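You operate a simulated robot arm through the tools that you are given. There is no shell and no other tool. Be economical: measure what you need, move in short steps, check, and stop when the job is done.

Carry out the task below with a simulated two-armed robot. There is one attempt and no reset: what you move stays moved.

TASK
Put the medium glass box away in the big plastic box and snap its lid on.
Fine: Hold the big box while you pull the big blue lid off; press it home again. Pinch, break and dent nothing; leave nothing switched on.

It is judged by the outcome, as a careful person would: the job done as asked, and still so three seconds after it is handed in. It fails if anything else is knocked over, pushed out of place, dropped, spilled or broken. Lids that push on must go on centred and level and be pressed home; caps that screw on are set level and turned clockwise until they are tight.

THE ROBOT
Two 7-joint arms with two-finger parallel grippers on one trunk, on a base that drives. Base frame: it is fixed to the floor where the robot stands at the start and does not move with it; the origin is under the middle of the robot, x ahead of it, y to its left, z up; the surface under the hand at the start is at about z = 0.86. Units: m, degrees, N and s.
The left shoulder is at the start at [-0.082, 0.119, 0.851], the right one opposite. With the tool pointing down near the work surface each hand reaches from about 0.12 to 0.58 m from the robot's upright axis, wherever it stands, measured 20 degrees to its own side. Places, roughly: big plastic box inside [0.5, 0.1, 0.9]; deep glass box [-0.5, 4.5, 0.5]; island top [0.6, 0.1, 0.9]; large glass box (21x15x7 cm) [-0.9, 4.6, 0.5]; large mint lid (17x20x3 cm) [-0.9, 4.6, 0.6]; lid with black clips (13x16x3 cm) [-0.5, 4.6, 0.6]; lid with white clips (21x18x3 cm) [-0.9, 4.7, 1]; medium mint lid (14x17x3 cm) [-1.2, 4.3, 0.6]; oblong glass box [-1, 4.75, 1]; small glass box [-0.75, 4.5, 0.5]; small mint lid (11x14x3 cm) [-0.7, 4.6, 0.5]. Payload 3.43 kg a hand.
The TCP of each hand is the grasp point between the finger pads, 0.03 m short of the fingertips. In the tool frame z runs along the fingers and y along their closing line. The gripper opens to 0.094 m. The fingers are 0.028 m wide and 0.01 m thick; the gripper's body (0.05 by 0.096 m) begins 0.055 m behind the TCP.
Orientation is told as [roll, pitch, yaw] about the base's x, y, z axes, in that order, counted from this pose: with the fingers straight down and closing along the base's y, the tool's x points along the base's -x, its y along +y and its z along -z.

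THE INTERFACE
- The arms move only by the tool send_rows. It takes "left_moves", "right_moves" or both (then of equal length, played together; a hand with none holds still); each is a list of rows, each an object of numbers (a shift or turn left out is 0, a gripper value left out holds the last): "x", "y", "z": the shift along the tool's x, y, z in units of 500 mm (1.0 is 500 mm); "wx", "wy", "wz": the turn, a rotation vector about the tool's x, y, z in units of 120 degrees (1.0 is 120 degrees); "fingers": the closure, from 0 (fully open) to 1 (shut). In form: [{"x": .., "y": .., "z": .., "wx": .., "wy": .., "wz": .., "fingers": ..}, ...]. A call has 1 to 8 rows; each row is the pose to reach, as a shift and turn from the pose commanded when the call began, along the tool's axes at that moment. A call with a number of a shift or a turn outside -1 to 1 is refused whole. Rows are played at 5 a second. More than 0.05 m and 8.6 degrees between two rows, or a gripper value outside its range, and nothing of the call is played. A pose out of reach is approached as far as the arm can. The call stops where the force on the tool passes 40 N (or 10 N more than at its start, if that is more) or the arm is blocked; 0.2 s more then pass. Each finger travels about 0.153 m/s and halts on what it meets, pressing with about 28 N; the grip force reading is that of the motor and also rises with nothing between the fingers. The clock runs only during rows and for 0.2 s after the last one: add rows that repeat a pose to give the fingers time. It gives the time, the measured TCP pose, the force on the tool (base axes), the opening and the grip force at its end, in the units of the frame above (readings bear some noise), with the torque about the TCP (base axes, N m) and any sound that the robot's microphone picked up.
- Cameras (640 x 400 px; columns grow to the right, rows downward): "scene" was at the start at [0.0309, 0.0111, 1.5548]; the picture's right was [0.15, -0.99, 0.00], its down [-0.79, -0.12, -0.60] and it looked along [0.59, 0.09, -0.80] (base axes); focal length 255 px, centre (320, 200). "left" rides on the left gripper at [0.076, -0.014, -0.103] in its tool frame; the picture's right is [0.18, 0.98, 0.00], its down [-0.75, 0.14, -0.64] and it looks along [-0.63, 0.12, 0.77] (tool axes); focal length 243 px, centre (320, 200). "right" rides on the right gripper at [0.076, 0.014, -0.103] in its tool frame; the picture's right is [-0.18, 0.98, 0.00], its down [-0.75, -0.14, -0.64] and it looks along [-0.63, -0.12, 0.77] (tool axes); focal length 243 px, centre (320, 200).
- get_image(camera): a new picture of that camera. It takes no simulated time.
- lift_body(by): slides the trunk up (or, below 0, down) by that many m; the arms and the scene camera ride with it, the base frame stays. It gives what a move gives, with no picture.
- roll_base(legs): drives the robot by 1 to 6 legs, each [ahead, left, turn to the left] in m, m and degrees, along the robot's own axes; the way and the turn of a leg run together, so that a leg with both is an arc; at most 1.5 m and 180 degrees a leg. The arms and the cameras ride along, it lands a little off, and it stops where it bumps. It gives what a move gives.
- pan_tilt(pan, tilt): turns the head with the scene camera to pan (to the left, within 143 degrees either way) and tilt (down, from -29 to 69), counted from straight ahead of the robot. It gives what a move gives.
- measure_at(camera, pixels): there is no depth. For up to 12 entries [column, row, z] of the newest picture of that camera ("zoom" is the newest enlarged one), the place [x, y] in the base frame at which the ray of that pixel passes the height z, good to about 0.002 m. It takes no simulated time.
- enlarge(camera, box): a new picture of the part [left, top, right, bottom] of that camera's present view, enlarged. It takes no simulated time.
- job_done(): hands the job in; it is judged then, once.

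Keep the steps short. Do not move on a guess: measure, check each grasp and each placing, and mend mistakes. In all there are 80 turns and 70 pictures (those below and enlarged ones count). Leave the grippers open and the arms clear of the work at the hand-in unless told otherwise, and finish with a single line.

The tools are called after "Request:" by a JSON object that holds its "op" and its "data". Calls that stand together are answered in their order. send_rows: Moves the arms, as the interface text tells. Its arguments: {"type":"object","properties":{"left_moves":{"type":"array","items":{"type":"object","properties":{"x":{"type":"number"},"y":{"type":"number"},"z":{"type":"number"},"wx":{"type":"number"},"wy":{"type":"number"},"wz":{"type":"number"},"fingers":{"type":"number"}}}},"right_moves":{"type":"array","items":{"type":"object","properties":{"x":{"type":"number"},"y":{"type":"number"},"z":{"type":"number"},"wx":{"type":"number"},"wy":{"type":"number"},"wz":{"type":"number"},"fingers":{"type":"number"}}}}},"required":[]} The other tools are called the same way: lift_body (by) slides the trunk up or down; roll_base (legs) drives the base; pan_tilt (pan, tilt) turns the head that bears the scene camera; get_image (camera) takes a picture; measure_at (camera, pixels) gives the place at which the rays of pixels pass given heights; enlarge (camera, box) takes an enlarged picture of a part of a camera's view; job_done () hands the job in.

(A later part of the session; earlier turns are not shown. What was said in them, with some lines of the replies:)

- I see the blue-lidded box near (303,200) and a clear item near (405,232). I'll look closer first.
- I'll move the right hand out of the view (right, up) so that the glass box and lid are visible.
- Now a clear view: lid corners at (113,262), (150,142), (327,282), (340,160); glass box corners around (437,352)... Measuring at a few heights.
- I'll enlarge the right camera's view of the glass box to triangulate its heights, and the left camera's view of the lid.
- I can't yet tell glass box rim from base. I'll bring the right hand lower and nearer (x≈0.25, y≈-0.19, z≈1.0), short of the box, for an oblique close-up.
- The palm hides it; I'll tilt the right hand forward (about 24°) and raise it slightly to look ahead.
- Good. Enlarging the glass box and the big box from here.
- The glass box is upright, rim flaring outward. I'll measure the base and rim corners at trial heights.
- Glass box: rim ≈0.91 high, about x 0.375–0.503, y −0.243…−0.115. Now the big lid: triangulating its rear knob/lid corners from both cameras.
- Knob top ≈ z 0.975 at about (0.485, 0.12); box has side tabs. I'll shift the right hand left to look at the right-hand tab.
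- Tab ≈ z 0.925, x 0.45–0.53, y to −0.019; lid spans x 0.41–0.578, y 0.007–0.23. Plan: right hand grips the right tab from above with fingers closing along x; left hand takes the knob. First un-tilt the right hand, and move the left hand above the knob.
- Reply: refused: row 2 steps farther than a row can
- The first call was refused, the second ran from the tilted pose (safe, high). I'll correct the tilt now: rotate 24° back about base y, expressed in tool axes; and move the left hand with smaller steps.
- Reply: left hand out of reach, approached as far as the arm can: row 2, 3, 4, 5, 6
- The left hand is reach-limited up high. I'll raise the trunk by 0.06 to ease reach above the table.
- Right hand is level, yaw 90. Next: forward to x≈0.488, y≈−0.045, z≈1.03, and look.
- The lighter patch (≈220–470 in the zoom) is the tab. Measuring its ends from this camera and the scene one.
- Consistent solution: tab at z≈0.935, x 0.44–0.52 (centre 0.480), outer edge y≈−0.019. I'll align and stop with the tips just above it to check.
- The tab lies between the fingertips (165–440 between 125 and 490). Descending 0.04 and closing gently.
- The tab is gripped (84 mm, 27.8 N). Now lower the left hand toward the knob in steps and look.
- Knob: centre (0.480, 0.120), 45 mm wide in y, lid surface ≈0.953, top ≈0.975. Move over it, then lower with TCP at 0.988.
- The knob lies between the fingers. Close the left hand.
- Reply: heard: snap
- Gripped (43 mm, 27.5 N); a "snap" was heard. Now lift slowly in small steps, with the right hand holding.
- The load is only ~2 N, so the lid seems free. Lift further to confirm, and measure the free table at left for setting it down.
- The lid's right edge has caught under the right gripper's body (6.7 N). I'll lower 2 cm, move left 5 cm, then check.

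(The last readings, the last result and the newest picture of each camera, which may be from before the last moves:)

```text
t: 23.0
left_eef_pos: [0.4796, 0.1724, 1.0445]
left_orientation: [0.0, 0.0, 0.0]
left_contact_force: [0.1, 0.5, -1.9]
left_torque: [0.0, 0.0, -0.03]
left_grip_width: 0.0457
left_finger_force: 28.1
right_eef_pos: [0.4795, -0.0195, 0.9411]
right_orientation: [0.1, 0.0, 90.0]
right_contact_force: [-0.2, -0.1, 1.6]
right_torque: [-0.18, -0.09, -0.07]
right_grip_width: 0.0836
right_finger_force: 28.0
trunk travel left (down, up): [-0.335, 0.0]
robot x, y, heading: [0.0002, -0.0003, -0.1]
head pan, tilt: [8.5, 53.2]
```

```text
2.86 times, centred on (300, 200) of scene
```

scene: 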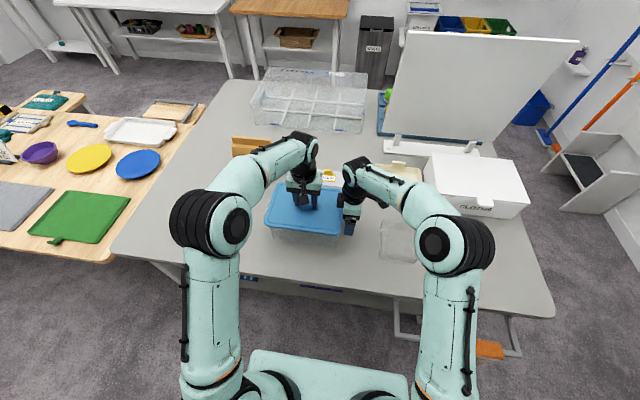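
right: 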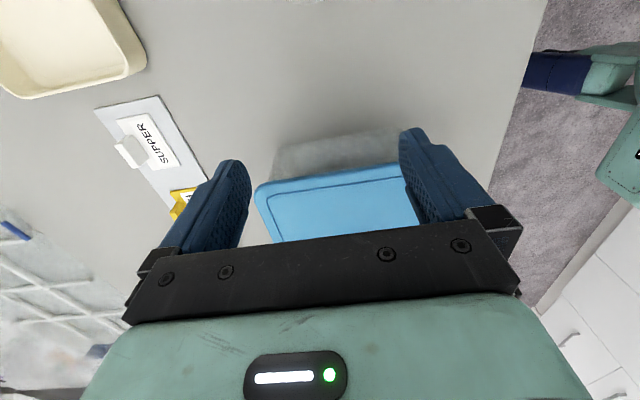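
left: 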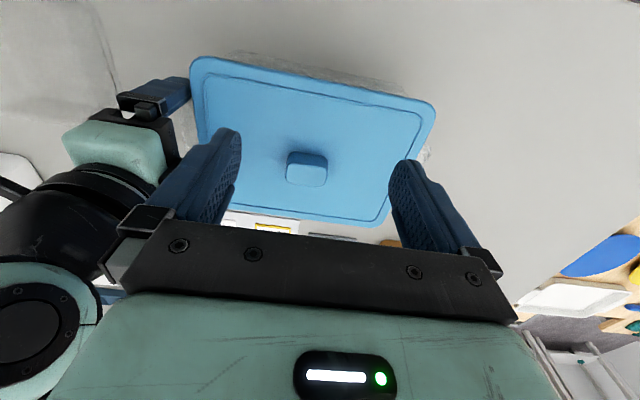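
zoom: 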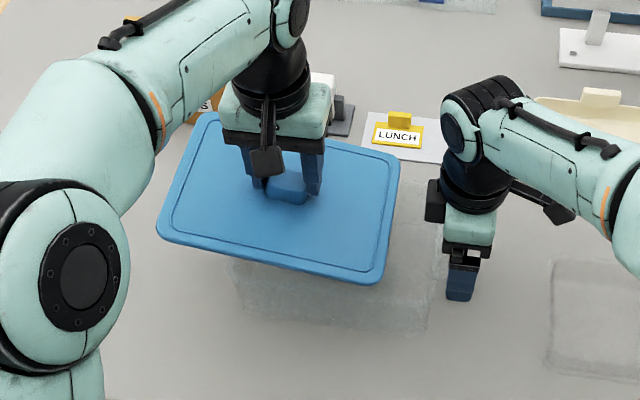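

The lid is off and free (≈2 N). Carry it left/back to about (0.40, 0.39), staying high.

Request:
{"op": "send_rows", "data": {"left_moves": [{"x": 0.027, "y": 0.073}, {"x": 0.053, "y": 0.145}, {"x": 0.08, "y": 0.218}, {"x": 0.107, "y": 0.29}, {"x": 0.133, "y": 0.363}, {"x": 0.16, "y": 0.435}, {"x": 0.16, "y": 0.435}]}}

Request:
{"op": "get_image", "data": {"camera": "scene"}}

```text
t: 24.6
left_eef_pos: [0.3996, 0.3896, 1.0427]
left_orientation: [0.0, -0.1, 0.0]
left_contact_force: [0.2, 0.0, -1.4]
left_torque: [0.03, -0.01, -0.01]
left_grip_width: 0.0457
left_finger_force: 27.9
right_eef_pos: [0.4777, -0.0186, 0.9408]
right_orientation: [0.0, 0.0, 89.9]
right_contact_force: [-0.2, -0.3, 0.5]
right_torque: [-0.16, -0.02, 0.05]
right_grip_width: 0.0835
right_finger_force: 28.4
trunk travel left (down, up): [-0.335, 0.0]
robot x, y, heading: [0.0013, 0.0026, 0.1]
head pan, tilt: [8.5, 53.2]
```

```text
35 pictures are left
```

scene: 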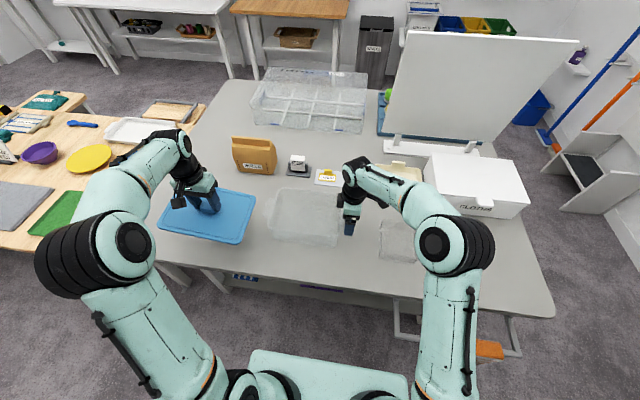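

Clear table below. Lower the lid: first most of the way, then gently to contact.

Request:
{"op": "send_rows", "data": {"left_moves": [{"z": 0.07}, {"z": 0.14}, {"z": 0.19}, {"z": 0.21}, {"z": 0.225}, {"z": 0.235}, {"z": 0.245}, {"z": 0.25}]}}

```text
t: 26.4
left_eef_pos: [0.4002, 0.3896, 0.921]
left_orientation: [0.1, -0.4, 0.2]
left_contact_force: [-1.9, 2.5, 25.7]
left_torque: [0.01, 0.11, -0.06]
left_grip_width: 0.0436
left_finger_force: 28.3
right_eef_pos: [0.4769, -0.0189, 0.9425]
right_orientation: [-0.1, 0.0, 90.1]
right_contact_force: [-0.1, 0.5, 0.1]
right_torque: [-0.31, 0.01, -0.02]
right_grip_width: 0.0839
right_finger_force: 27.7
trunk travel left (down, up): [-0.335, 0.0]
robot x, y, heading: [-0.0006, -0.0043, -0.1]
head pan, tilt: [8.5, 53.2]
```

Contact; the grip re-squared (43.6 mm). Ease off a bit, open, and raise straight up; the right hand holds still.

Request:
{"op": "send_rows", "data": {"left_moves": [{"z": -0.004}, {"z": -0.006, "fingers": 0.4}, {"z": -0.006, "fingers": 0}, {"z": -0.006, "fingers": 0}, {"z": -0.08, "fingers": 0}, {"z": -0.16, "fingers": 0}, {"z": -0.24, "fingers": 0}]}}

Request:
{"op": "send_rows", "data": {"right_moves": [{"fingers": 0.1}, {"fingers": 0.0}, {"fingers": 0.0}, {"z": -0.06, "fingers": 0}, {"z": -0.14, "fingers": 0}, {"z": -0.22, "fingers": 0}], "left_moves": [{"x": 0.06}, {"x": 0.12}, {"x": 0.12, "y": 0.06}, {"x": 0.12, "y": 0.12}, {"x": 0.12, "y": 0.12}, {"x": 0.12, "y": 0.12}]}}

Request:
{"op": "get_image", "data": {"camera": "scene"}}

```text
t: 28.0
left_eef_pos: [0.399, 0.3881, 1.0367]
left_orientation: [0.0, -0.1, 0.0]
left_contact_force: [0.2, -0.7, 0.4]
left_torque: [0.0, -0.01, 0.0]
left_grip_width: 0.0943
left_finger_force: 0.1
right_eef_pos: [0.4792, -0.0192, 0.9405]
right_orientation: [0.0, 0.0, 90.0]
right_contact_force: [0.2, -0.3, 0.1]
right_torque: [0.25, -0.17, 0.08]
right_grip_width: 0.0839
right_finger_force: 28.5
trunk travel left (down, up): [-0.335, 0.0]
robot x, y, heading: [-0.0001, -0.0029, -0.2]
head pan, tilt: [8.5, 53.2]
```

```text
t: 29.4
left_eef_pos: [0.3392, 0.4509, 1.038]
left_orientation: [0.0, -0.2, 0.0]
left_contact_force: [-0.2, -0.6, 0.4]
left_torque: [0.01, -0.01, 0.02]
left_grip_width: 0.094
left_finger_force: 0.1
right_eef_pos: [0.4781, -0.0185, 1.0517]
right_orientation: [0.0, 0.0, 90.0]
right_contact_force: [-0.6, 0.3, -1.0]
right_torque: [-0.01, 0.0, 0.02]
right_grip_width: 0.0939
right_finger_force: 0.0
trunk travel left (down, up): [-0.335, 0.0]
robot x, y, heading: [-0.0011, -0.0007, -0.4]
head pan, tilt: [8.5, 53.2]
```

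```text
34 pictures are left
```

scene: 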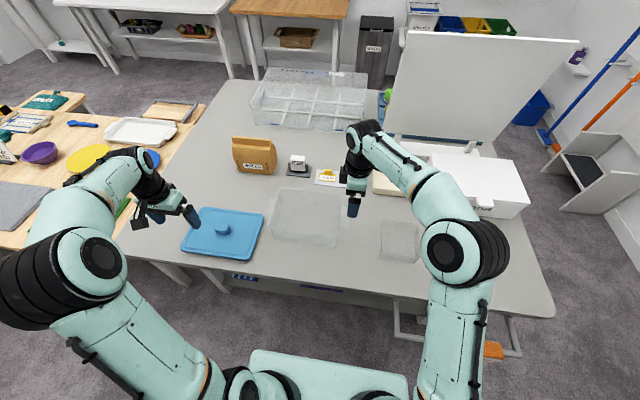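

Lid is on the table, box open. Close look at the open box and the glass box.

Request:
{"op": "enlarge", "data": {"camera": "scene", "box": [255, 170, 355, 260]}}

Request:
{"op": "measure_at", "data": {"camera": "zoom", "pixels": [[320, 200, 0.94]]}}

```text
4.44 times, centred on (305, 215) of scene
```

zoom: 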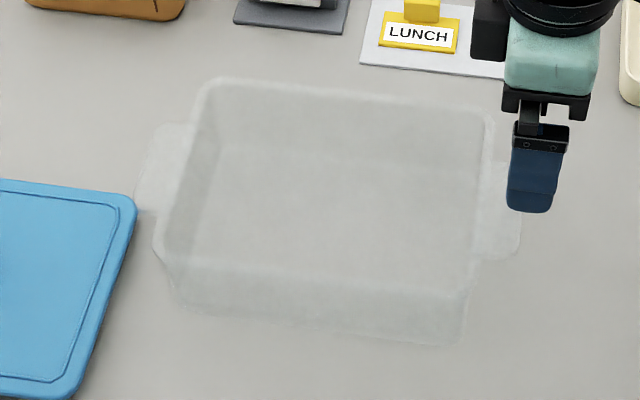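

```text
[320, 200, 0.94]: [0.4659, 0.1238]
```

Request:
{"op": "measure_at", "data": {"camera": "zoom", "pixels": [[212, 80, 0.94], [490, 115, 0.94], [155, 253, 0.94], [470, 290, 0.94], [178, 306, 0.86], [445, 345, 0.86], [222, 152, 0.863], [480, 180, 0.863], [140, 212, 0.935], [517, 255, 0.935], [165, 125, 0.935], [505, 165, 0.935]]}}

Request:
{"op": "enlarge", "data": {"camera": "scene", "box": [365, 205, 445, 275]}}

```text
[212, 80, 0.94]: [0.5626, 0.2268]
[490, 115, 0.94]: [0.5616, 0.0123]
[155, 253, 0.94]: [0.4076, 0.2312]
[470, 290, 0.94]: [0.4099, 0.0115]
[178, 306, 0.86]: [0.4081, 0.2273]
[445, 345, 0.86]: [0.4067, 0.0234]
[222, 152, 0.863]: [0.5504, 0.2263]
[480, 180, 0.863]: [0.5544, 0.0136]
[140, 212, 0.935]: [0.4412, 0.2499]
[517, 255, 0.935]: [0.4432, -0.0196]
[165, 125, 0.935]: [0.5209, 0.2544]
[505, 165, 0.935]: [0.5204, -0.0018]
```

```text
5.71 times, centred on (405, 240) of scene
```

zoom: 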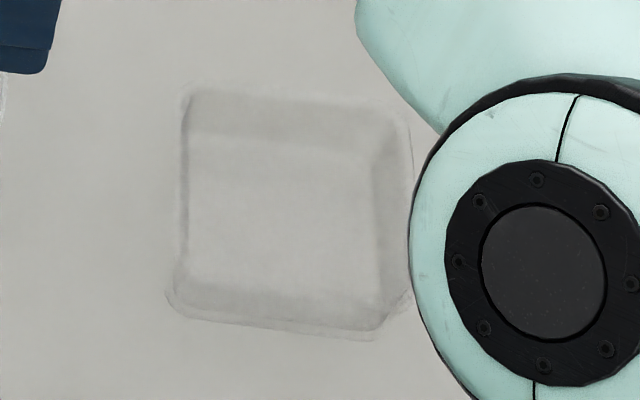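

Box interior is about x 0.41–0.555, y 0.02–0.225; glass box ≈0.128 square fits. I'll grip the glass box's right wall (y≈−0.243), fingers closing along y. Turn the right hand back to yaw 0 while moving over.

Request:
{"op": "send_rows", "data": {"right_moves": [{"wz": 0.0625, "x": 0.056, "y": 0.01}, {"wz": 0.125, "x": 0.112, "y": 0.02}, {"wz": 0.1875, "x": 0.168, "y": 0.03}, {"wz": 0.25, "x": 0.224, "y": 0.04}, {"wz": 0.3125, "x": 0.28, "y": 0.05}, {"wz": 0.375, "x": 0.336, "y": 0.06}, {"wz": 0.4375, "x": 0.392, "y": 0.07}, {"wz": 0.5, "x": 0.449, "y": 0.078}]}}

Request:
{"op": "send_rows", "data": {"right_moves": [{"wz": 0.0625}, {"wz": 0.125}, {"wz": 0.1875}, {"wz": 0.25}, {"wz": 0.25}]}}

Request:
{"op": "get_image", "data": {"camera": "right"}}

```text
t: 31.2
left_eef_pos: [0.34, 0.4504, 1.0368]
left_orientation: [0.0, -0.1, 0.0]
left_contact_force: [-0.6, -0.5, 0.3]
left_torque: [0.01, -0.01, -0.02]
left_grip_width: 0.0939
left_finger_force: 0.0
right_eef_pos: [0.4398, -0.2442, 1.0517]
right_orientation: [-0.1, 0.0, 29.9]
right_contact_force: [0.0, 0.0, 1.1]
right_torque: [0.01, 0.01, 0.0]
right_grip_width: 0.0939
right_finger_force: 0.2
trunk travel left (down, up): [-0.335, 0.0]
robot x, y, heading: [0.0, 0.0014, 0.1]
head pan, tilt: [8.5, 53.2]
```

```text
t: 32.4
left_eef_pos: [0.3403, 0.45, 1.0371]
left_orientation: [0.1, -0.1, 0.0]
left_contact_force: [1.0, -0.2, -0.1]
left_torque: [-0.04, 0.01, -0.03]
left_grip_width: 0.0942
left_finger_force: 0.1
right_eef_pos: [0.4401, -0.2432, 1.0518]
right_orientation: [-0.1, 0.0, -0.1]
right_contact_force: [0.4, -0.2, -0.1]
right_torque: [0.01, 0.03, 0.0]
right_grip_width: 0.0938
right_finger_force: 0.0
trunk travel left (down, up): [-0.335, 0.0]
robot x, y, heading: [-0.0005, -0.0013, 0.1]
head pan, tilt: [8.5, 53.2]
```

```text
31 pictures are left
```

right: 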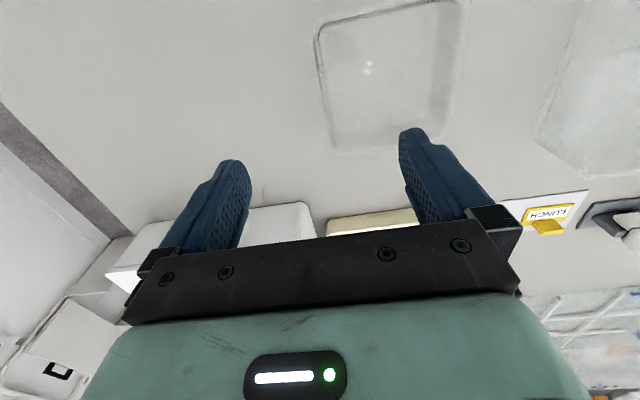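

Request:
{"op": "enlarge", "data": {"camera": "right", "box": [290, 0, 480, 170]}}

Request:
{"op": "measure_at", "data": {"camera": "right", "pixels": [[315, 40, 0.91], [322, 95, 0.91], [331, 148, 0.91], [448, 130, 0.91], [466, 10, 0.91], [335, 22, 0.91]]}}

```text
2.35 times, centred on (385, 85) of right
```

zoom: 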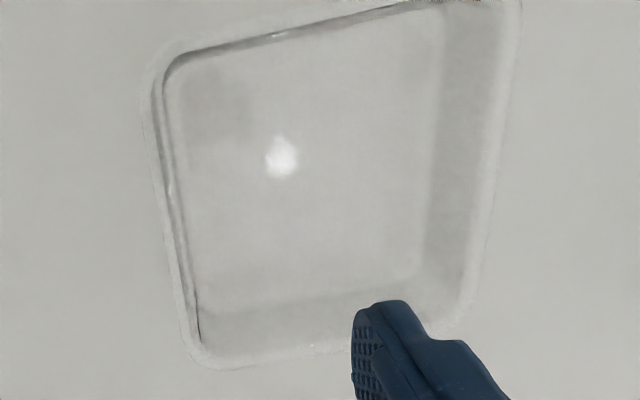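

```text
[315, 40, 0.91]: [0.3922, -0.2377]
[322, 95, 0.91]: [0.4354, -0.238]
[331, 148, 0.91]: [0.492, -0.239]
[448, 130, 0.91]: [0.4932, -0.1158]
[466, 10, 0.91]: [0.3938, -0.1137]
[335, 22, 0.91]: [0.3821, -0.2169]
```

Right wall runs straight at y≈−0.239. Tilt the hand 7° to follow its flare, lower to z≈0.93 first and check.

Request:
{"op": "send_rows", "data": {"right_moves": [{"wx": -0.058, "y": 0.008, "z": 0.06, "fingers": 0.3}, {"wx": -0.058, "y": 0.008, "z": 0.12}, {"wx": -0.058, "y": 0.008, "z": 0.18}, {"wx": -0.058, "y": 0.008, "z": 0.23}, {"wx": -0.058, "y": 0.008, "z": 0.23}]}}

Request:
{"op": "enlarge", "data": {"camera": "right", "box": [180, 60, 480, 250]}}

Request:
{"op": "enlarge", "data": {"camera": "scene", "box": [360, 190, 450, 270]}}

```text
t: 33.6
left_eef_pos: [0.3394, 0.4507, 1.038]
left_orientation: [0.0, -0.2, 0.0]
left_contact_force: [-0.4, -0.1, 0.0]
left_torque: [-0.02, 0.02, 0.04]
left_grip_width: 0.0938
left_finger_force: 0.0
right_eef_pos: [0.4389, -0.2393, 0.9358]
right_orientation: [7.0, 0.0, 0.1]
right_contact_force: [-0.2, 0.5, 0.0]
right_torque: [-0.01, 0.01, 0.03]
right_grip_width: 0.0658
right_finger_force: 0.0
trunk travel left (down, up): [-0.335, 0.0]
robot x, y, heading: [0.0003, 0.001, 0.1]
head pan, tilt: [8.5, 53.2]
```

```text
2.11 times, centred on (330, 155) of right
```

zoom: 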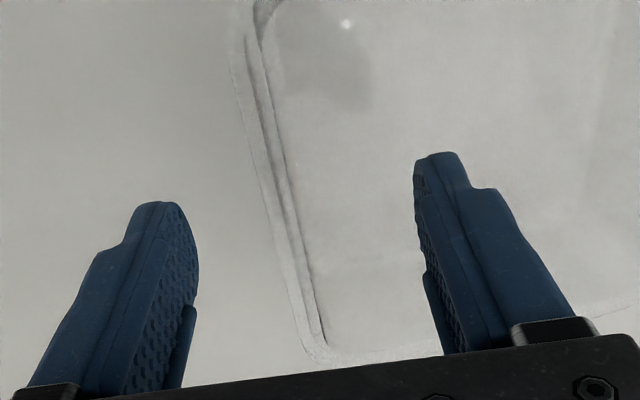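

```text
5.00 times, centred on (405, 230) of scene
```

zoom: 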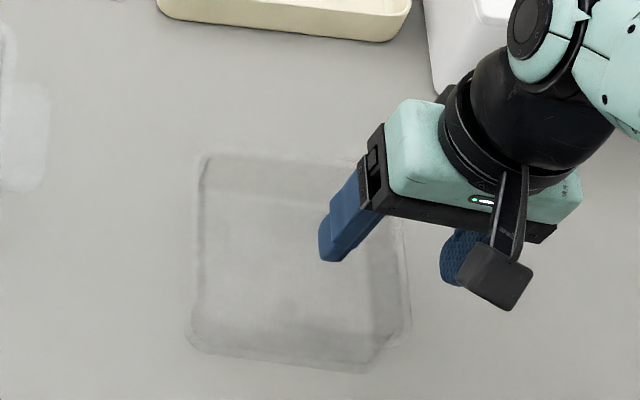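

The wall runs between the fingers. Descend 3 cm along the wall and close.

Request:
{"op": "send_rows", "data": {"right_moves": [{"z": 0.02}, {"z": 0.04}, {"z": 0.058}, {"z": 0.058, "fingers": 0.5}, {"z": 0.058, "fingers": 0.7}, {"z": 0.058, "fingers": 0.85}, {"z": 0.058, "fingers": 1.0}, {"z": 0.058, "fingers": 1.0}]}}

Request:
{"op": "enlarge", "data": {"camera": "right", "box": [180, 60, 480, 250]}}

```text
t: 35.4
left_eef_pos: [0.3384, 0.4492, 1.0375]
left_orientation: [0.0, -0.1, 0.0]
left_contact_force: [-0.1, -0.9, -0.1]
left_torque: [-0.01, -0.02, 0.0]
left_grip_width: 0.0942
left_finger_force: 0.0
right_eef_pos: [0.4388, -0.2362, 0.907]
right_orientation: [7.1, -0.1, 0.0]
right_contact_force: [0.0, -0.9, -1.0]
right_torque: [-0.24, -0.12, -0.03]
right_grip_width: 0.0085
right_finger_force: 28.0
trunk travel left (down, up): [-0.335, 0.0]
robot x, y, heading: [0.001, 0.003, -0.1]
head pan, tilt: [8.5, 53.2]
```

```text
2.11 times, centred on (330, 155) of right
```

zoom: 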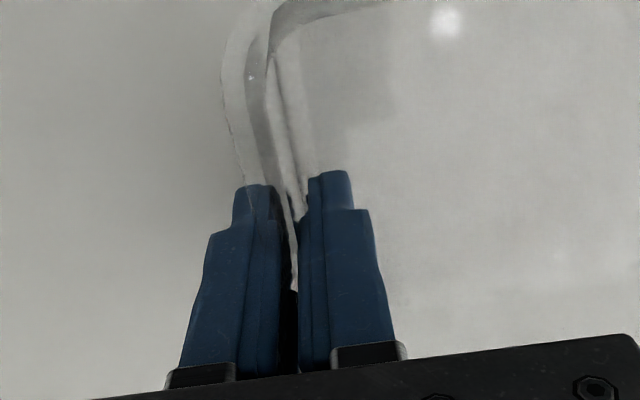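

Wall gripped (8.5 mm, 28 N). Test lift of 3 cm.

Request:
{"op": "send_rows", "data": {"right_moves": [{"z": -0.01, "y": 0.0012}, {"z": -0.02, "y": 0.0024}, {"z": -0.04, "y": 0.005}, {"z": -0.06, "y": 0.0073}, {"z": -0.06, "y": 0.0073}]}}

Request:
{"op": "enlarge", "data": {"camera": "scene", "box": [350, 180, 450, 270]}}

Request:
{"op": "enlarge", "data": {"camera": "right", "box": [180, 0, 520, 250]}}

```text
t: 36.6
left_eef_pos: [0.3397, 0.4493, 1.0384]
left_orientation: [0.0, 0.1, 0.0]
left_contact_force: [-0.2, 0.6, 0.8]
left_torque: [0.0, 0.01, -0.02]
left_grip_width: 0.0941
left_finger_force: 0.0
right_eef_pos: [0.4393, -0.2362, 0.9372]
right_orientation: [7.0, 0.0, 0.0]
right_contact_force: [0.7, -1.1, -3.0]
right_torque: [-0.2, 0.01, 0.01]
right_grip_width: 0.0081
right_finger_force: 28.2
trunk travel left (down, up): [-0.335, 0.0]
robot x, y, heading: [-0.0007, 0.0002, -0.0]
head pan, tilt: [8.5, 53.2]
```

```text
4.44 times, centred on (400, 225) of scene
```

zoom: 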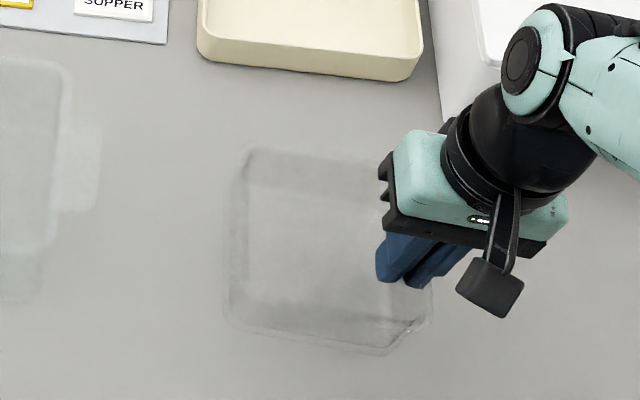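

```text
1.60 times, centred on (350, 125) of right
```

zoom: 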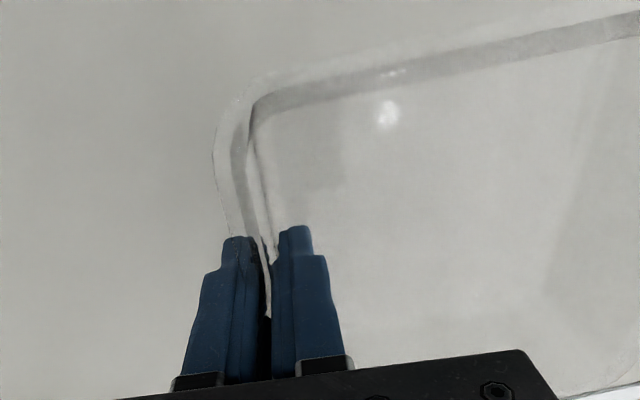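

Held level (≈3 N). Raise to z≈1.03, then carry left over the big box.

Request:
{"op": "send_rows", "data": {"right_moves": [{"z": -0.06, "y": 0.0074}, {"z": -0.12, "y": 0.0148}, {"z": -0.186, "y": 0.0228}, {"z": -0.186, "y": 0.0228}]}}

Request:
{"op": "send_rows", "data": {"right_moves": [{"x": -0.012, "y": 0.085, "z": 0.0104}, {"x": -0.024, "y": 0.17, "z": 0.021}, {"x": -0.036, "y": 0.255, "z": 0.0313}, {"x": -0.048, "y": 0.34, "z": 0.0417}, {"x": -0.06, "y": 0.425, "z": 0.0522}, {"x": -0.072, "y": 0.51, "z": 0.0626}, {"x": -0.086, "y": 0.59, "z": 0.0725}, {"x": -0.086, "y": 0.633, "z": 0.0778}]}}

Request:
{"op": "enlarge", "data": {"camera": "scene", "box": [240, 150, 380, 270]}}

Request:
{"op": "enlarge", "data": {"camera": "right", "box": [140, 0, 640, 280]}}

```text
t: 37.6
left_eef_pos: [0.34, 0.45, 1.0367]
left_orientation: [0.0, 0.1, 0.0]
left_contact_force: [-0.4, -0.1, 0.2]
left_torque: [-0.02, -0.03, -0.01]
left_grip_width: 0.0942
left_finger_force: 0.0
right_eef_pos: [0.4389, -0.2345, 1.0316]
right_orientation: [7.0, 0.0, 0.0]
right_contact_force: [0.4, 0.2, -3.3]
right_torque: [-0.23, 0.01, 0.02]
right_grip_width: 0.0081
right_finger_force: 28.2
trunk travel left (down, up): [-0.335, 0.0]
robot x, y, heading: [0.001, 0.0005, -0.3]
head pan, tilt: [8.5, 53.2]
```

```text
t: 39.4
left_eef_pos: [0.3395, 0.4526, 1.0376]
left_orientation: [0.0, 0.0, 0.0]
left_contact_force: [0.0, -0.2, 0.0]
left_torque: [-0.02, 0.01, -0.02]
left_grip_width: 0.0941
left_finger_force: 0.2
right_eef_pos: [0.4818, 0.0827, 1.0319]
right_orientation: [6.9, 0.0, -0.1]
right_contact_force: [-0.3, -1.4, -2.7]
right_torque: [-0.19, -0.07, 0.0]
right_grip_width: 0.0083
right_finger_force: 28.6
trunk travel left (down, up): [-0.335, 0.0]
robot x, y, heading: [0.0003, 0.0008, -0.0]
head pan, tilt: [8.5, 53.2]
```

```text
3.33 times, centred on (310, 210) of scene
```

zoom: 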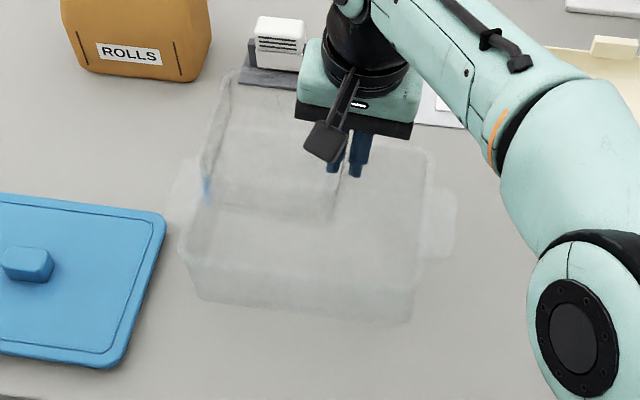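

```text
1.28 times, centred on (390, 140) of right
```

zoom: 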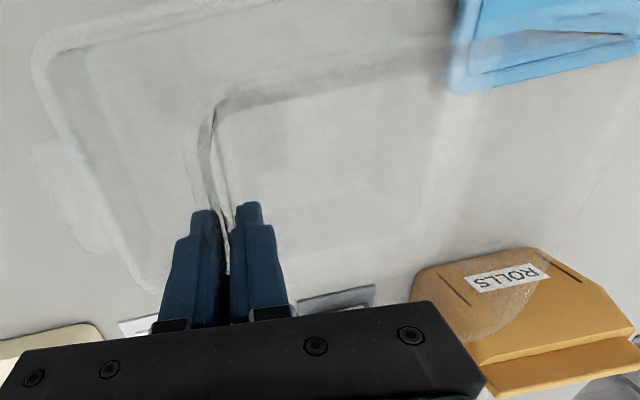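

Check the glass box's position in the air against the opening.

Request:
{"op": "measure_at", "data": {"camera": "zoom", "pixels": [[229, 78, 1.035], [206, 180, 1.035], [207, 207, 0.985], [335, 219, 0.985], [350, 165, 1.035], [185, 262, 0.94], [412, 295, 0.94], [432, 152, 0.94]]}}

```text
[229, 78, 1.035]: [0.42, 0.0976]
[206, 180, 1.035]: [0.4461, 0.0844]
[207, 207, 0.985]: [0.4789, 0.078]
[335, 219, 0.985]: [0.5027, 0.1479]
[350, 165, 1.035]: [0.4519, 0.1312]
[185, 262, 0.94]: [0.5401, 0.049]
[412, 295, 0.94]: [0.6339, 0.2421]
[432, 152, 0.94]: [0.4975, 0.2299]
```

Request:
{"op": "measure_at", "data": {"camera": "scene", "pixels": [[282.7, 173.4, 1.035], [275.8, 194, 1.035], [276.1, 211, 0.985], [314.5, 215.7, 0.985], [269.5, 228.6, 0.94]]}}

Request:
{"op": "measure_at", "data": {"camera": "right", "pixels": [[302, 115.3, 1.035], [302, 118, 0.985], [310, 108, 1.035], [165, 60, 0.94], [252, 253, 0.94]]}}

```text
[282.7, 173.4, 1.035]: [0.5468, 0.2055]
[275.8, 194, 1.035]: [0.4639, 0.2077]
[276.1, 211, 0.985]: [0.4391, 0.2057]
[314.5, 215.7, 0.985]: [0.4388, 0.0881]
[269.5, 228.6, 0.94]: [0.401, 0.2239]
```

```text
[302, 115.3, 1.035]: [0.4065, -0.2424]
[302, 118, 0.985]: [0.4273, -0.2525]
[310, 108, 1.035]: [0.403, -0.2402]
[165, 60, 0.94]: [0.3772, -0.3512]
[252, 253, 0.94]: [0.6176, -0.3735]
```

Alignment is good (glass x 0.42–0.547, left edge 0.207 vs wall 0.224). Lower in steps.

Request:
{"op": "send_rows", "data": {"right_moves": [{"z": 0.06, "y": -0.0074}, {"z": 0.12, "y": -0.0147}, {"z": 0.16, "y": -0.0196}, {"z": 0.19, "y": -0.0233}, {"z": 0.21, "y": -0.0258}, {"z": 0.222, "y": -0.0272}, {"z": 0.222, "y": -0.0272}]}}

Request:
{"op": "enlarge", "data": {"camera": "scene", "box": [240, 160, 370, 260]}}

```text
t: 41.0
left_eef_pos: [0.3399, 0.4495, 1.0381]
left_orientation: [0.0, 0.0, -0.1]
left_contact_force: [-0.3, -0.3, 1.3]
left_torque: [0.03, -0.04, 0.02]
left_grip_width: 0.0938
left_finger_force: 0.0
right_eef_pos: [0.4842, 0.0834, 0.9194]
right_orientation: [7.0, 0.0, 0.0]
right_contact_force: [0.3, -0.8, -2.6]
right_torque: [-0.17, 0.0, 0.01]
right_grip_width: 0.0082
right_finger_force: 28.4
trunk travel left (down, up): [-0.335, 0.0]
robot x, y, heading: [-0.0019, -0.0021, 0.3]
head pan, tilt: [8.5, 53.2]
```

```text
4.00 times, centred on (305, 210) of scene
```

zoom: 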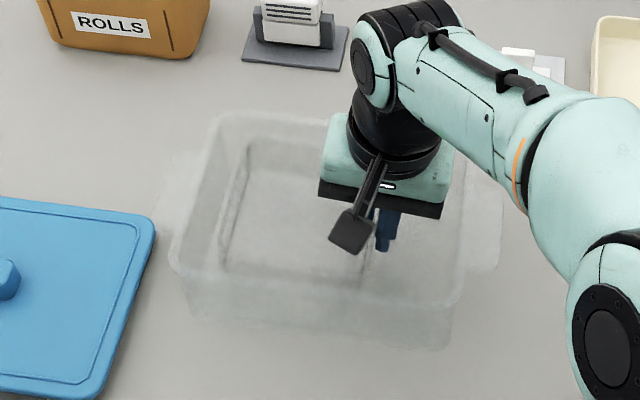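

Inside, no contact yet (still −2.6 N hanging). Lower slowly the last millimetres.

Request:
{"op": "send_rows", "data": {"right_moves": [{"z": 0.006, "y": -0.0007}, {"z": 0.01, "y": -0.0012}, {"z": 0.014, "y": -0.0017}, {"z": 0.017, "y": -0.002}]}}

```text
t: 42.0
left_eef_pos: [0.3394, 0.4499, 1.0376]
left_orientation: [-0.1, -0.1, 0.0]
left_contact_force: [0.0, 0.2, 0.6]
left_torque: [0.0, -0.04, 0.02]
left_grip_width: 0.0938
left_finger_force: 0.1
right_eef_pos: [0.483, 0.0834, 0.9119]
right_orientation: [7.0, -0.1, 0.0]
right_contact_force: [-0.8, -2.3, 4.7]
right_torque: [-0.19, 0.5, 0.08]
right_grip_width: 0.0086
right_finger_force: 27.9
trunk travel left (down, up): [-0.335, 0.0]
robot x, y, heading: [-0.001, -0.0047, -0.1]
head pan, tilt: [8.5, 53.2]
```

It rests on the floor. Open slightly (≈30 mm) and lift out straight.

Request:
{"op": "send_rows", "data": {"right_moves": [{"fingers": 0.85}, {"fingers": 0.7}, {"fingers": 0.7}, {"z": -0.06, "y": 0.0074}, {"z": -0.13, "y": 0.016}, {"z": -0.2, "y": 0.0246}, {"z": -0.27, "y": 0.033}]}}

Request:
{"op": "send_rows", "data": {"right_moves": [{"y": -0.09, "x": 0.03}, {"y": -0.18, "x": 0.06}, {"y": -0.27, "x": 0.09}, {"y": -0.35, "x": 0.12}, {"y": -0.4, "x": 0.15}]}}

Request:
{"op": "enlarge", "data": {"camera": "scene", "box": [170, 160, 370, 270]}}

```text
t: 43.6
left_eef_pos: [0.3391, 0.4499, 1.0378]
left_orientation: [-0.1, -0.2, 0.0]
left_contact_force: [-0.6, -0.6, 1.1]
left_torque: [-0.02, -0.03, -0.01]
left_grip_width: 0.0939
left_finger_force: 0.2
right_eef_pos: [0.4818, 0.0834, 1.0481]
right_orientation: [6.8, 0.0, 0.0]
right_contact_force: [-0.9, -0.1, -0.4]
right_torque: [0.03, -0.01, 0.03]
right_grip_width: 0.0281
right_finger_force: 0.0
trunk travel left (down, up): [-0.335, 0.0]
robot x, y, heading: [-0.0022, 0.0013, 0.3]
head pan, tilt: [8.5, 53.2]
```

```text
t: 44.8
left_eef_pos: [0.339, 0.4514, 1.0384]
left_orientation: [0.0, -0.1, 0.1]
left_contact_force: [1.2, 0.9, -0.2]
left_torque: [-0.02, -0.02, 0.0]
left_grip_width: 0.0938
left_finger_force: 0.2
right_eef_pos: [0.4078, -0.1158, 1.0225]
right_orientation: [6.9, -0.1, 0.1]
right_contact_force: [-0.4, 0.1, 0.5]
right_torque: [0.01, 0.03, -0.02]
right_grip_width: 0.0284
right_finger_force: 0.1
trunk travel left (down, up): [-0.335, 0.0]
robot x, y, heading: [-0.0006, -0.0019, 0.1]
head pan, tilt: [8.5, 53.2]
```

```text
3.20 times, centred on (270, 215) of scene
```

zoom: 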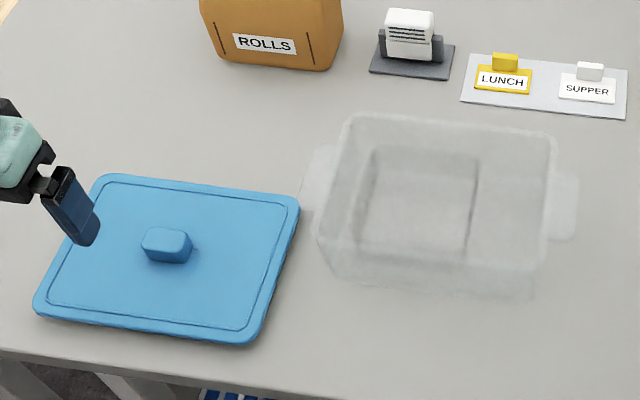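

Glass box sits inside. Now check that the box hasn't moved, and the lid's pose on the table.

Request:
{"op": "measure_at", "data": {"camera": "zoom", "pixels": [[349, 114, 0.94], [554, 138, 0.94], [315, 240, 0.94], [544, 268, 0.94], [305, 205, 0.935], [574, 238, 0.935], [322, 150, 0.935], [167, 240, 0.905], [36, 312, 0.88], [248, 342, 0.88], [297, 203, 0.88], [104, 177, 0.88]]}}

```text
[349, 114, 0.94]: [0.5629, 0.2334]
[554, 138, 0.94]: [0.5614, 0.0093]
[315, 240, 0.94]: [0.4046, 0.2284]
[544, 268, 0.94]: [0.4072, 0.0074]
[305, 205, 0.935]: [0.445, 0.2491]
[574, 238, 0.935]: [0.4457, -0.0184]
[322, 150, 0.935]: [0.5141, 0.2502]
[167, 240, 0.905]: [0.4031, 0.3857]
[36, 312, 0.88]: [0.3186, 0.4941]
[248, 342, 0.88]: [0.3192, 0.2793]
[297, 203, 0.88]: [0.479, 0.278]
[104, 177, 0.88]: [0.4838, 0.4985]
```

Box unmoved; lid centred at (0.400, 0.388), square. Move the left hand back over the knob and down.

Request:
{"op": "send_rows", "data": {"left_moves": [{"x": -0.061, "y": -0.061}, {"x": -0.122, "y": -0.124}, {"x": -0.122, "y": -0.124, "z": 0.08}, {"x": -0.122, "y": -0.124, "z": 0.15}, {"x": -0.122, "y": -0.124, "z": 0.2}, {"x": -0.122, "y": -0.124, "z": 0.228}, {"x": -0.122, "y": -0.124, "z": 0.228}]}}

Request:
{"op": "enlarge", "data": {"camera": "left", "box": [180, 90, 480, 270]}}

```text
t: 46.4
left_eef_pos: [0.4013, 0.3879, 0.923]
left_orientation: [0.0, -0.1, -0.1]
left_contact_force: [-0.6, -0.1, 0.5]
left_torque: [0.0, 0.0, 0.01]
left_grip_width: 0.0941
left_finger_force: 0.0
right_eef_pos: [0.4067, -0.1155, 1.023]
right_orientation: [7.0, -0.1, 0.0]
right_contact_force: [-0.2, -0.4, 0.5]
right_torque: [0.01, -0.02, 0.02]
right_grip_width: 0.0284
right_finger_force: 0.1
trunk travel left (down, up): [-0.335, 0.0]
robot x, y, heading: [0.002, -0.0032, 0.2]
head pan, tilt: [8.5, 53.2]
```

```text
2.13 times, centred on (330, 180) of left
```

zoom: 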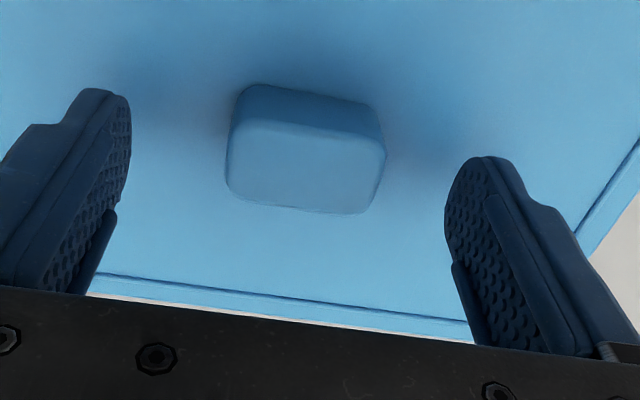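

Knob is a few mm nearer than in the first grasp; shift 3 mm back and close.

Request:
{"op": "send_rows", "data": {"left_moves": [{"x": 0.007}, {"x": 0.007, "fingers": 0.3}, {"x": 0.007, "fingers": 0.45}, {"x": 0.007, "fingers": 0.65}, {"x": 0.007, "fingers": 0.65}, {"x": 0.007, "fingers": 0.65}]}}

Request:
{"op": "enlarge", "data": {"camera": "left", "box": [180, 90, 480, 270]}}

```text
t: 47.8
left_eef_pos: [0.3976, 0.3867, 0.9245]
left_orientation: [0.0, 0.0, 0.0]
left_contact_force: [1.2, -0.4, 1.3]
left_torque: [0.02, 0.08, -0.06]
left_grip_width: 0.0436
left_finger_force: 28.3
right_eef_pos: [0.4081, -0.1156, 1.0238]
right_orientation: [7.0, 0.0, 0.1]
right_contact_force: [-0.2, 0.6, -0.3]
right_torque: [-0.02, -0.02, -0.01]
right_grip_width: 0.0283
right_finger_force: 0.1
trunk travel left (down, up): [-0.335, 0.0]
robot x, y, heading: [-0.0024, -0.0029, -0.0]
head pan, tilt: [8.5, 53.2]
```

```text
2.13 times, centred on (330, 180) of left
```

zoom: 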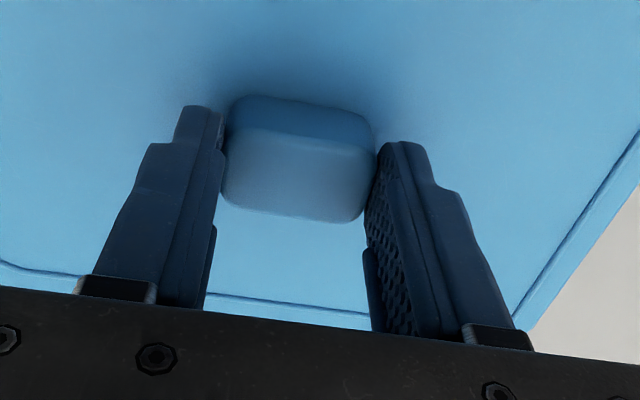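

Same grasp as at removal. Lift 12 cm, then carry back over the box.

Request:
{"op": "send_rows", "data": {"left_moves": [{"z": -0.04}, {"z": -0.1}, {"z": -0.17}, {"z": -0.24}, {"z": -0.24}]}}

Request:
{"op": "send_rows", "data": {"left_moves": [{"x": -0.024, "y": -0.076}, {"x": -0.048, "y": -0.152}, {"x": -0.071, "y": -0.228}, {"x": -0.095, "y": -0.305}, {"x": -0.119, "y": -0.381}, {"x": -0.143, "y": -0.457}, {"x": -0.166, "y": -0.533}, {"x": -0.166, "y": -0.533}]}}

Request:
{"op": "enlarge", "data": {"camera": "scene", "box": [230, 150, 370, 260]}}

```text
t: 49.0
left_eef_pos: [0.3982, 0.3863, 1.0446]
left_orientation: [-0.1, -0.1, 0.0]
left_contact_force: [0.6, 0.0, -0.7]
left_torque: [-0.04, 0.03, -0.03]
left_grip_width: 0.0432
left_finger_force: 27.8
right_eef_pos: [0.4081, -0.1146, 1.024]
right_orientation: [7.0, 0.0, -0.1]
right_contact_force: [-0.4, 0.4, 0.4]
right_torque: [0.06, -0.01, -0.01]
right_grip_width: 0.0284
right_finger_force: 0.1
trunk travel left (down, up): [-0.335, 0.0]
robot x, y, heading: [-0.0007, 0.004, 0.2]
head pan, tilt: [8.5, 53.2]
```

```text
t: 50.8
left_eef_pos: [0.4801, 0.1211, 1.0447]
left_orientation: [0.0, -0.1, 0.1]
left_contact_force: [0.6, -0.2, -1.2]
left_torque: [-0.02, 0.01, -0.04]
left_grip_width: 0.0435
left_finger_force: 27.6
right_eef_pos: [0.4081, -0.1142, 1.0232]
right_orientation: [6.9, 0.0, 0.0]
right_contact_force: [-1.0, 0.4, 0.0]
right_torque: [-0.02, -0.01, 0.03]
right_grip_width: 0.0282
right_finger_force: 0.1
trunk travel left (down, up): [-0.335, 0.0]
robot x, y, heading: [-0.0, 0.001, 0.3]
head pan, tilt: [8.5, 53.2]
```

```text
3.64 times, centred on (300, 205) of scene
```

zoom: 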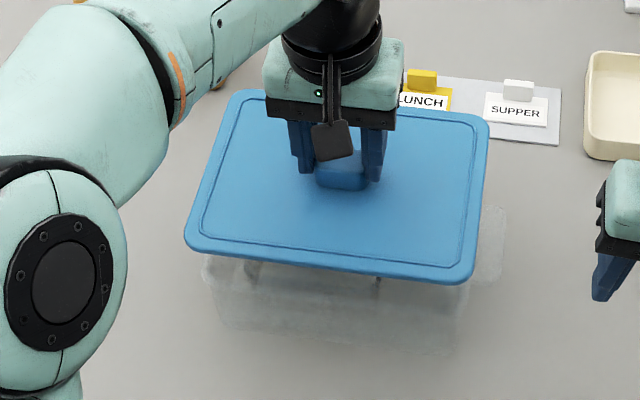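

Level lid above the box. Check its centre in the air (lid edge ≈ z 1.003).

Request:
{"op": "measure_at", "data": {"camera": "zoom", "pixels": [[186, 243, 1.003], [468, 283, 1.003], [488, 118, 1.003], [231, 93, 1.003]]}}

```text
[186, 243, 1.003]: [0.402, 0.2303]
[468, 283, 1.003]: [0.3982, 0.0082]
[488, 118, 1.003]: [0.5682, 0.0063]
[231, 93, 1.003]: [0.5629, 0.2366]
```

Centred on (0.483, 0.120), same as the box. Lower to first contact.

Request:
{"op": "send_rows", "data": {"left_moves": [{"z": 0.04}, {"z": 0.07}, {"z": 0.085}, {"z": 0.093}, {"z": 0.098}, {"z": 0.103}, {"z": 0.107}]}}

Request:
{"op": "enlarge", "data": {"camera": "scene", "box": [230, 150, 370, 260]}}

```text
t: 52.4
left_eef_pos: [0.4811, 0.1214, 0.9929]
left_orientation: [-0.1, -0.4, 0.0]
left_contact_force: [-0.6, 0.9, 24.2]
left_torque: [0.07, -0.1, -0.04]
left_grip_width: 0.0434
left_finger_force: 28.1
right_eef_pos: [0.4074, -0.1139, 1.0244]
right_orientation: [7.0, -0.1, -0.1]
right_contact_force: [0.5, -1.1, 0.1]
right_torque: [-0.01, 0.02, 0.01]
right_grip_width: 0.0282
right_finger_force: 0.1
trunk travel left (down, up): [-0.335, 0.0]
robot x, y, heading: [-0.0005, 0.0048, 0.0]
head pan, tilt: [8.5, 53.2]
heard: snap
```

```text
3.64 times, centred on (300, 205) of scene
```

zoom: 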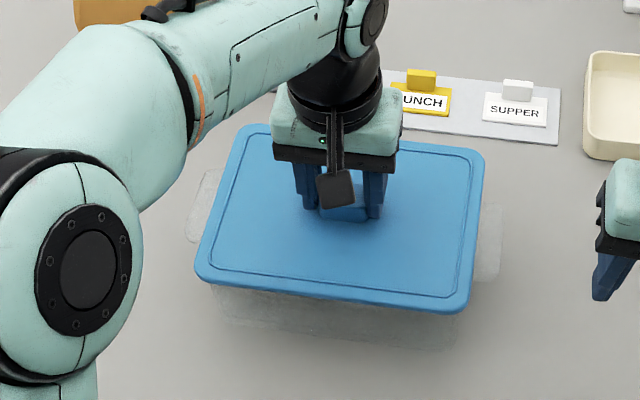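

A snap at 24 N. Press a little further to make sure it is home.

Request:
{"op": "send_rows", "data": {"left_moves": [{"z": 0.004}, {"z": 0.007}, {"z": 0.01}, {"z": 0.013}]}}

```text
t: 53.4
left_eef_pos: [0.4796, 0.1216, 0.9848]
left_orientation: [-0.1, -0.3, 0.1]
left_contact_force: [3.3, 0.7, 24.8]
left_torque: [0.05, -0.17, -0.04]
left_grip_width: 0.0435
left_finger_force: 27.8
right_eef_pos: [0.4071, -0.1157, 1.0232]
right_orientation: [7.0, -0.1, 0.0]
right_contact_force: [0.4, 0.0, -0.3]
right_torque: [-0.03, 0.0, 0.01]
right_grip_width: 0.0284
right_finger_force: 0.1
trunk travel left (down, up): [-0.335, 0.0]
robot x, y, heading: [0.0021, 0.0013, -0.1]
head pan, tilt: [8.5, 53.2]
```

Request:
{"op": "enlarge", "data": {"camera": "left", "box": [180, 0, 480, 270]}}

Request:
{"op": "enlarge", "data": {"camera": "scene", "box": [230, 150, 370, 260]}}

```text
1.48 times, centred on (330, 135) of left
```

zoom: 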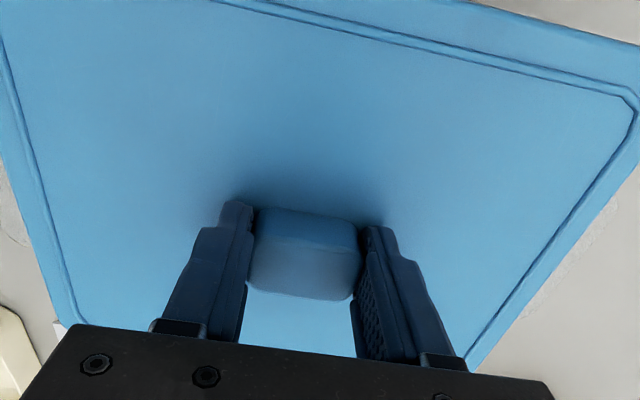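

```text
3.64 times, centred on (300, 205) of scene
```

zoom: 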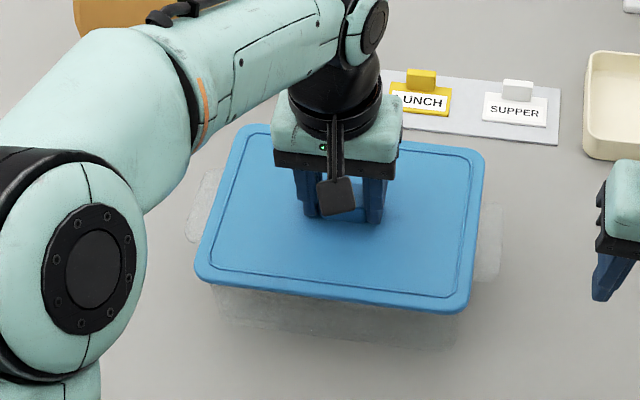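

The lid edge did not move between these views: only the knob slid in the grip. Release, back off, and compare with the original closed view using the same crop.

Request:
{"op": "send_rows", "data": {"left_moves": [{"z": -0.01}, {"z": -0.012, "fingers": 0.3}, {"z": -0.012, "fingers": 0}, {"z": -0.012, "fingers": 0}, {"z": -0.1}, {"z": -0.19}, {"z": -0.28}, {"z": -0.36}]}}

Request:
{"op": "enlarge", "data": {"camera": "scene", "box": [250, 170, 390, 270]}}

```text
t: 55.2
left_eef_pos: [0.4783, 0.121, 1.164]
left_orientation: [0.1, 0.0, 0.0]
left_contact_force: [0.1, 0.6, -0.5]
left_torque: [0.0, 0.0, -0.02]
left_grip_width: 0.0941
left_finger_force: 0.0
right_eef_pos: [0.4086, -0.1158, 1.0232]
right_orientation: [6.9, -0.1, 0.0]
right_contact_force: [-0.3, 0.4, 1.3]
right_torque: [-0.01, -0.01, 0.0]
right_grip_width: 0.0282
right_finger_force: 0.0
trunk travel left (down, up): [-0.335, 0.0]
robot x, y, heading: [-0.0025, -0.0015, 0.1]
head pan, tilt: [8.5, 53.2]
```

```text
4.00 times, centred on (320, 220) of scene
```

zoom: 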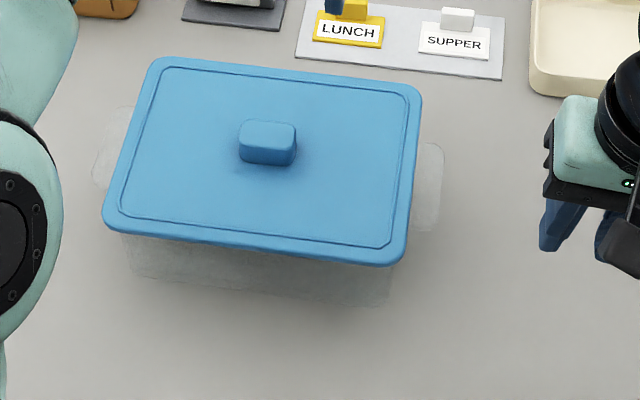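

Lid sits the same relative to the box as originally. To be sure it is home at both ends, I'll press with closed fingers at the left end, listening and feeling.

Request:
{"op": "send_rows", "data": {"left_moves": [{"y": 0.08, "fingers": 1.0}, {"y": 0.15, "z": 0.05}, {"y": 0.15, "z": 0.14}, {"y": 0.15, "z": 0.23}, {"y": 0.15, "z": 0.31}, {"y": 0.15, "z": 0.345}]}}

Request:
{"op": "send_rows", "data": {"left_moves": [{"z": 0.006}, {"z": 0.012}, {"z": 0.018}, {"z": 0.023}, {"z": 0.028}, {"z": 0.033}, {"z": 0.038}]}}

```text
t: 56.6
left_eef_pos: [0.4805, 0.1956, 0.9911]
left_orientation: [0.0, -0.1, 0.0]
left_contact_force: [0.2, 0.8, -0.2]
left_torque: [-0.01, 0.01, -0.01]
left_grip_width: 0.0001
left_finger_force: 27.7
right_eef_pos: [0.4083, -0.1151, 1.023]
right_orientation: [7.0, 0.0, 0.0]
right_contact_force: [0.6, 0.3, -0.1]
right_torque: [-0.02, 0.0, -0.04]
right_grip_width: 0.0283
right_finger_force: 0.0
trunk travel left (down, up): [-0.335, 0.0]
robot x, y, heading: [0.0026, 0.0023, -0.1]
head pan, tilt: [8.5, 53.2]
```

```text
t: 57.9
left_eef_pos: [0.4804, 0.1961, 0.9838]
left_orientation: [-0.1, -0.8, 0.0]
left_contact_force: [-6.2, -0.2, 16.4]
left_torque: [-0.01, 0.44, -0.03]
left_grip_width: 0.0003
left_finger_force: 28.0
right_eef_pos: [0.4058, -0.1147, 1.0246]
right_orientation: [6.9, -0.1, 0.1]
right_contact_force: [-0.5, 0.5, -0.2]
right_torque: [0.0, 0.0, 0.02]
right_grip_width: 0.0279
right_finger_force: 0.0
trunk travel left (down, up): [-0.335, 0.0]
robot x, y, heading: [0.0014, -0.0022, -0.2]
head pan, tilt: [8.5, 53.2]
stopped in row 6 (left hand): the force on the tool passed its limit at 43 N (the readings are from after the stop); the commanded pose is now the measured one
```

Firm at left (43 N, tip z 0.954, no further travel). Same at the right end.

Request:
{"op": "send_rows", "data": {"left_moves": [{"z": -0.07}, {"z": -0.1}, {"z": -0.1, "y": -0.09}, {"z": -0.1, "y": -0.18}, {"z": -0.1, "y": -0.26}, {"z": -0.1, "y": -0.305}, {"z": -0.06, "y": -0.305}, {"z": -0.015, "y": -0.305}]}}

Request:
{"op": "send_rows", "data": {"left_moves": [{"z": 0.006}, {"z": 0.012}, {"z": 0.018}, {"z": 0.023}, {"z": 0.028}, {"z": 0.033}, {"z": 0.038}]}}

```text
t: 59.7
left_eef_pos: [0.4829, 0.0421, 0.9903]
left_orientation: [0.0, -0.6, 0.1]
left_contact_force: [0.4, -0.6, 0.3]
left_torque: [0.01, -0.01, -0.03]
left_grip_width: 0.0
left_finger_force: 27.9
right_eef_pos: [0.4085, -0.1139, 1.0234]
right_orientation: [7.0, 0.0, 0.0]
right_contact_force: [-0.3, -0.1, 0.8]
right_torque: [0.0, -0.01, 0.02]
right_grip_width: 0.0283
right_finger_force: 0.0
trunk travel left (down, up): [-0.335, 0.0]
robot x, y, heading: [0.001, -0.0003, -0.3]
head pan, tilt: [8.5, 53.2]
```

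```text
t: 60.8
left_eef_pos: [0.4814, 0.0448, 0.9848]
left_orientation: [-0.3, -1.3, 0.2]
left_contact_force: [-5.4, 2.2, 18.0]
left_torque: [0.08, 0.4, -0.02]
left_grip_width: 0.0
left_finger_force: 27.8
right_eef_pos: [0.4053, -0.1152, 1.0234]
right_orientation: [6.9, -0.1, 0.1]
right_contact_force: [0.5, 0.3, -0.2]
right_torque: [0.01, 0.0, 0.01]
right_grip_width: 0.028
right_finger_force: 0.1
trunk travel left (down, up): [-0.335, 0.0]
robot x, y, heading: [-0.0002, 0.0016, -0.1]
head pan, tilt: [8.5, 53.2]
stopped in row 5 (left hand): the force on the tool passed its limit at 44 N (the readings are from after the stop); the commanded pose is now the measured one
```

Equally high and firm at both ends (tip z ≈0.954/0.955): level and home. Raise and retract both hands, open the grippers, and take final looks.

Request:
{"op": "send_rows", "data": {"left_moves": [{"z": -0.08}, {"z": -0.16}, {"z": -0.24, "fingers": 0}, {"z": -0.3, "y": 0.06}, {"z": -0.3, "y": 0.15, "x": 0.03}, {"z": -0.3, "y": 0.24, "x": 0.06}, {"z": -0.3, "y": 0.33, "x": 0.09}, {"z": -0.3, "y": 0.41, "x": 0.13}], "right_moves": [{"z": -0.08}, {"z": -0.16, "fingers": 0}, {"z": -0.2, "x": 0.04}, {"z": -0.2, "x": 0.1}, {"z": -0.2, "x": 0.16}, {"z": -0.2, "x": 0.2, "y": -0.05}, {"z": -0.2, "x": 0.2, "y": -0.14}, {"z": -0.2, "x": 0.2, "y": -0.2}]}}

Request:
{"op": "get_image", "data": {"camera": "scene"}}

Request:
{"op": "enlarge", "data": {"camera": "scene", "box": [250, 170, 390, 270]}}

```text
t: 62.6
left_eef_pos: [0.4121, 0.2507, 1.1299]
left_orientation: [-0.3, -1.2, 0.1]
left_contact_force: [0.4, 0.3, 0.5]
left_torque: [0.03, 0.02, 0.0]
left_grip_width: 0.0937
left_finger_force: 0.0
right_eef_pos: [0.3078, -0.2262, 1.1105]
right_orientation: [6.9, -0.1, 0.1]
right_contact_force: [0.1, 0.3, 0.0]
right_torque: [-0.02, 0.03, 0.01]
right_grip_width: 0.0941
right_finger_force: 0.0
trunk travel left (down, up): [-0.335, 0.0]
robot x, y, heading: [0.0008, -0.0003, 0.1]
head pan, tilt: [8.5, 53.2]
```

```text
13 pictures are left
```

scene: 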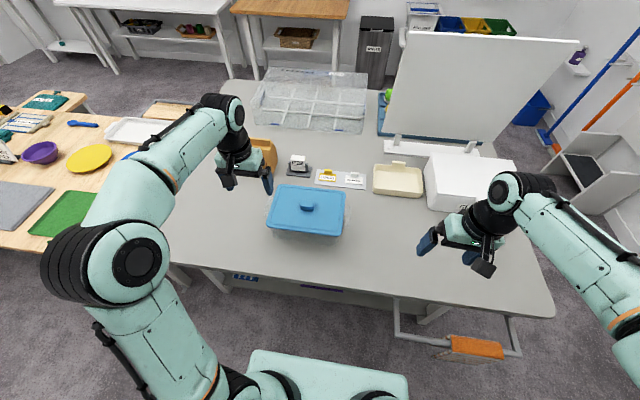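

```text
4.00 times, centred on (320, 220) of scene
```

zoom: 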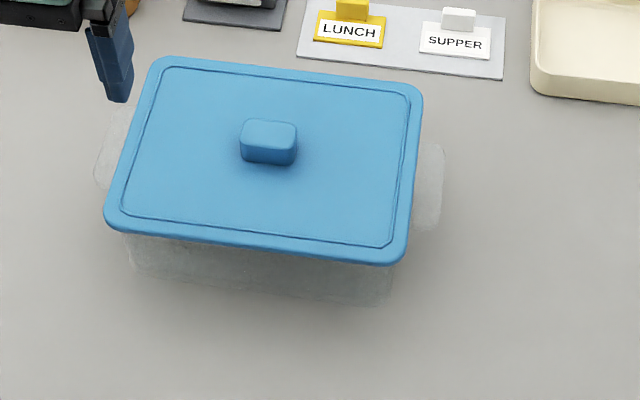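

The lid is on, level and centred, the grippers are open and both arms are clear. Handing in.

Request:
{"op": "job_done", "data": {}}

```text
The job is handed in.
```

The medium glass box is inside the big plastic box, and the big blue lid is back on, level and snapped home.
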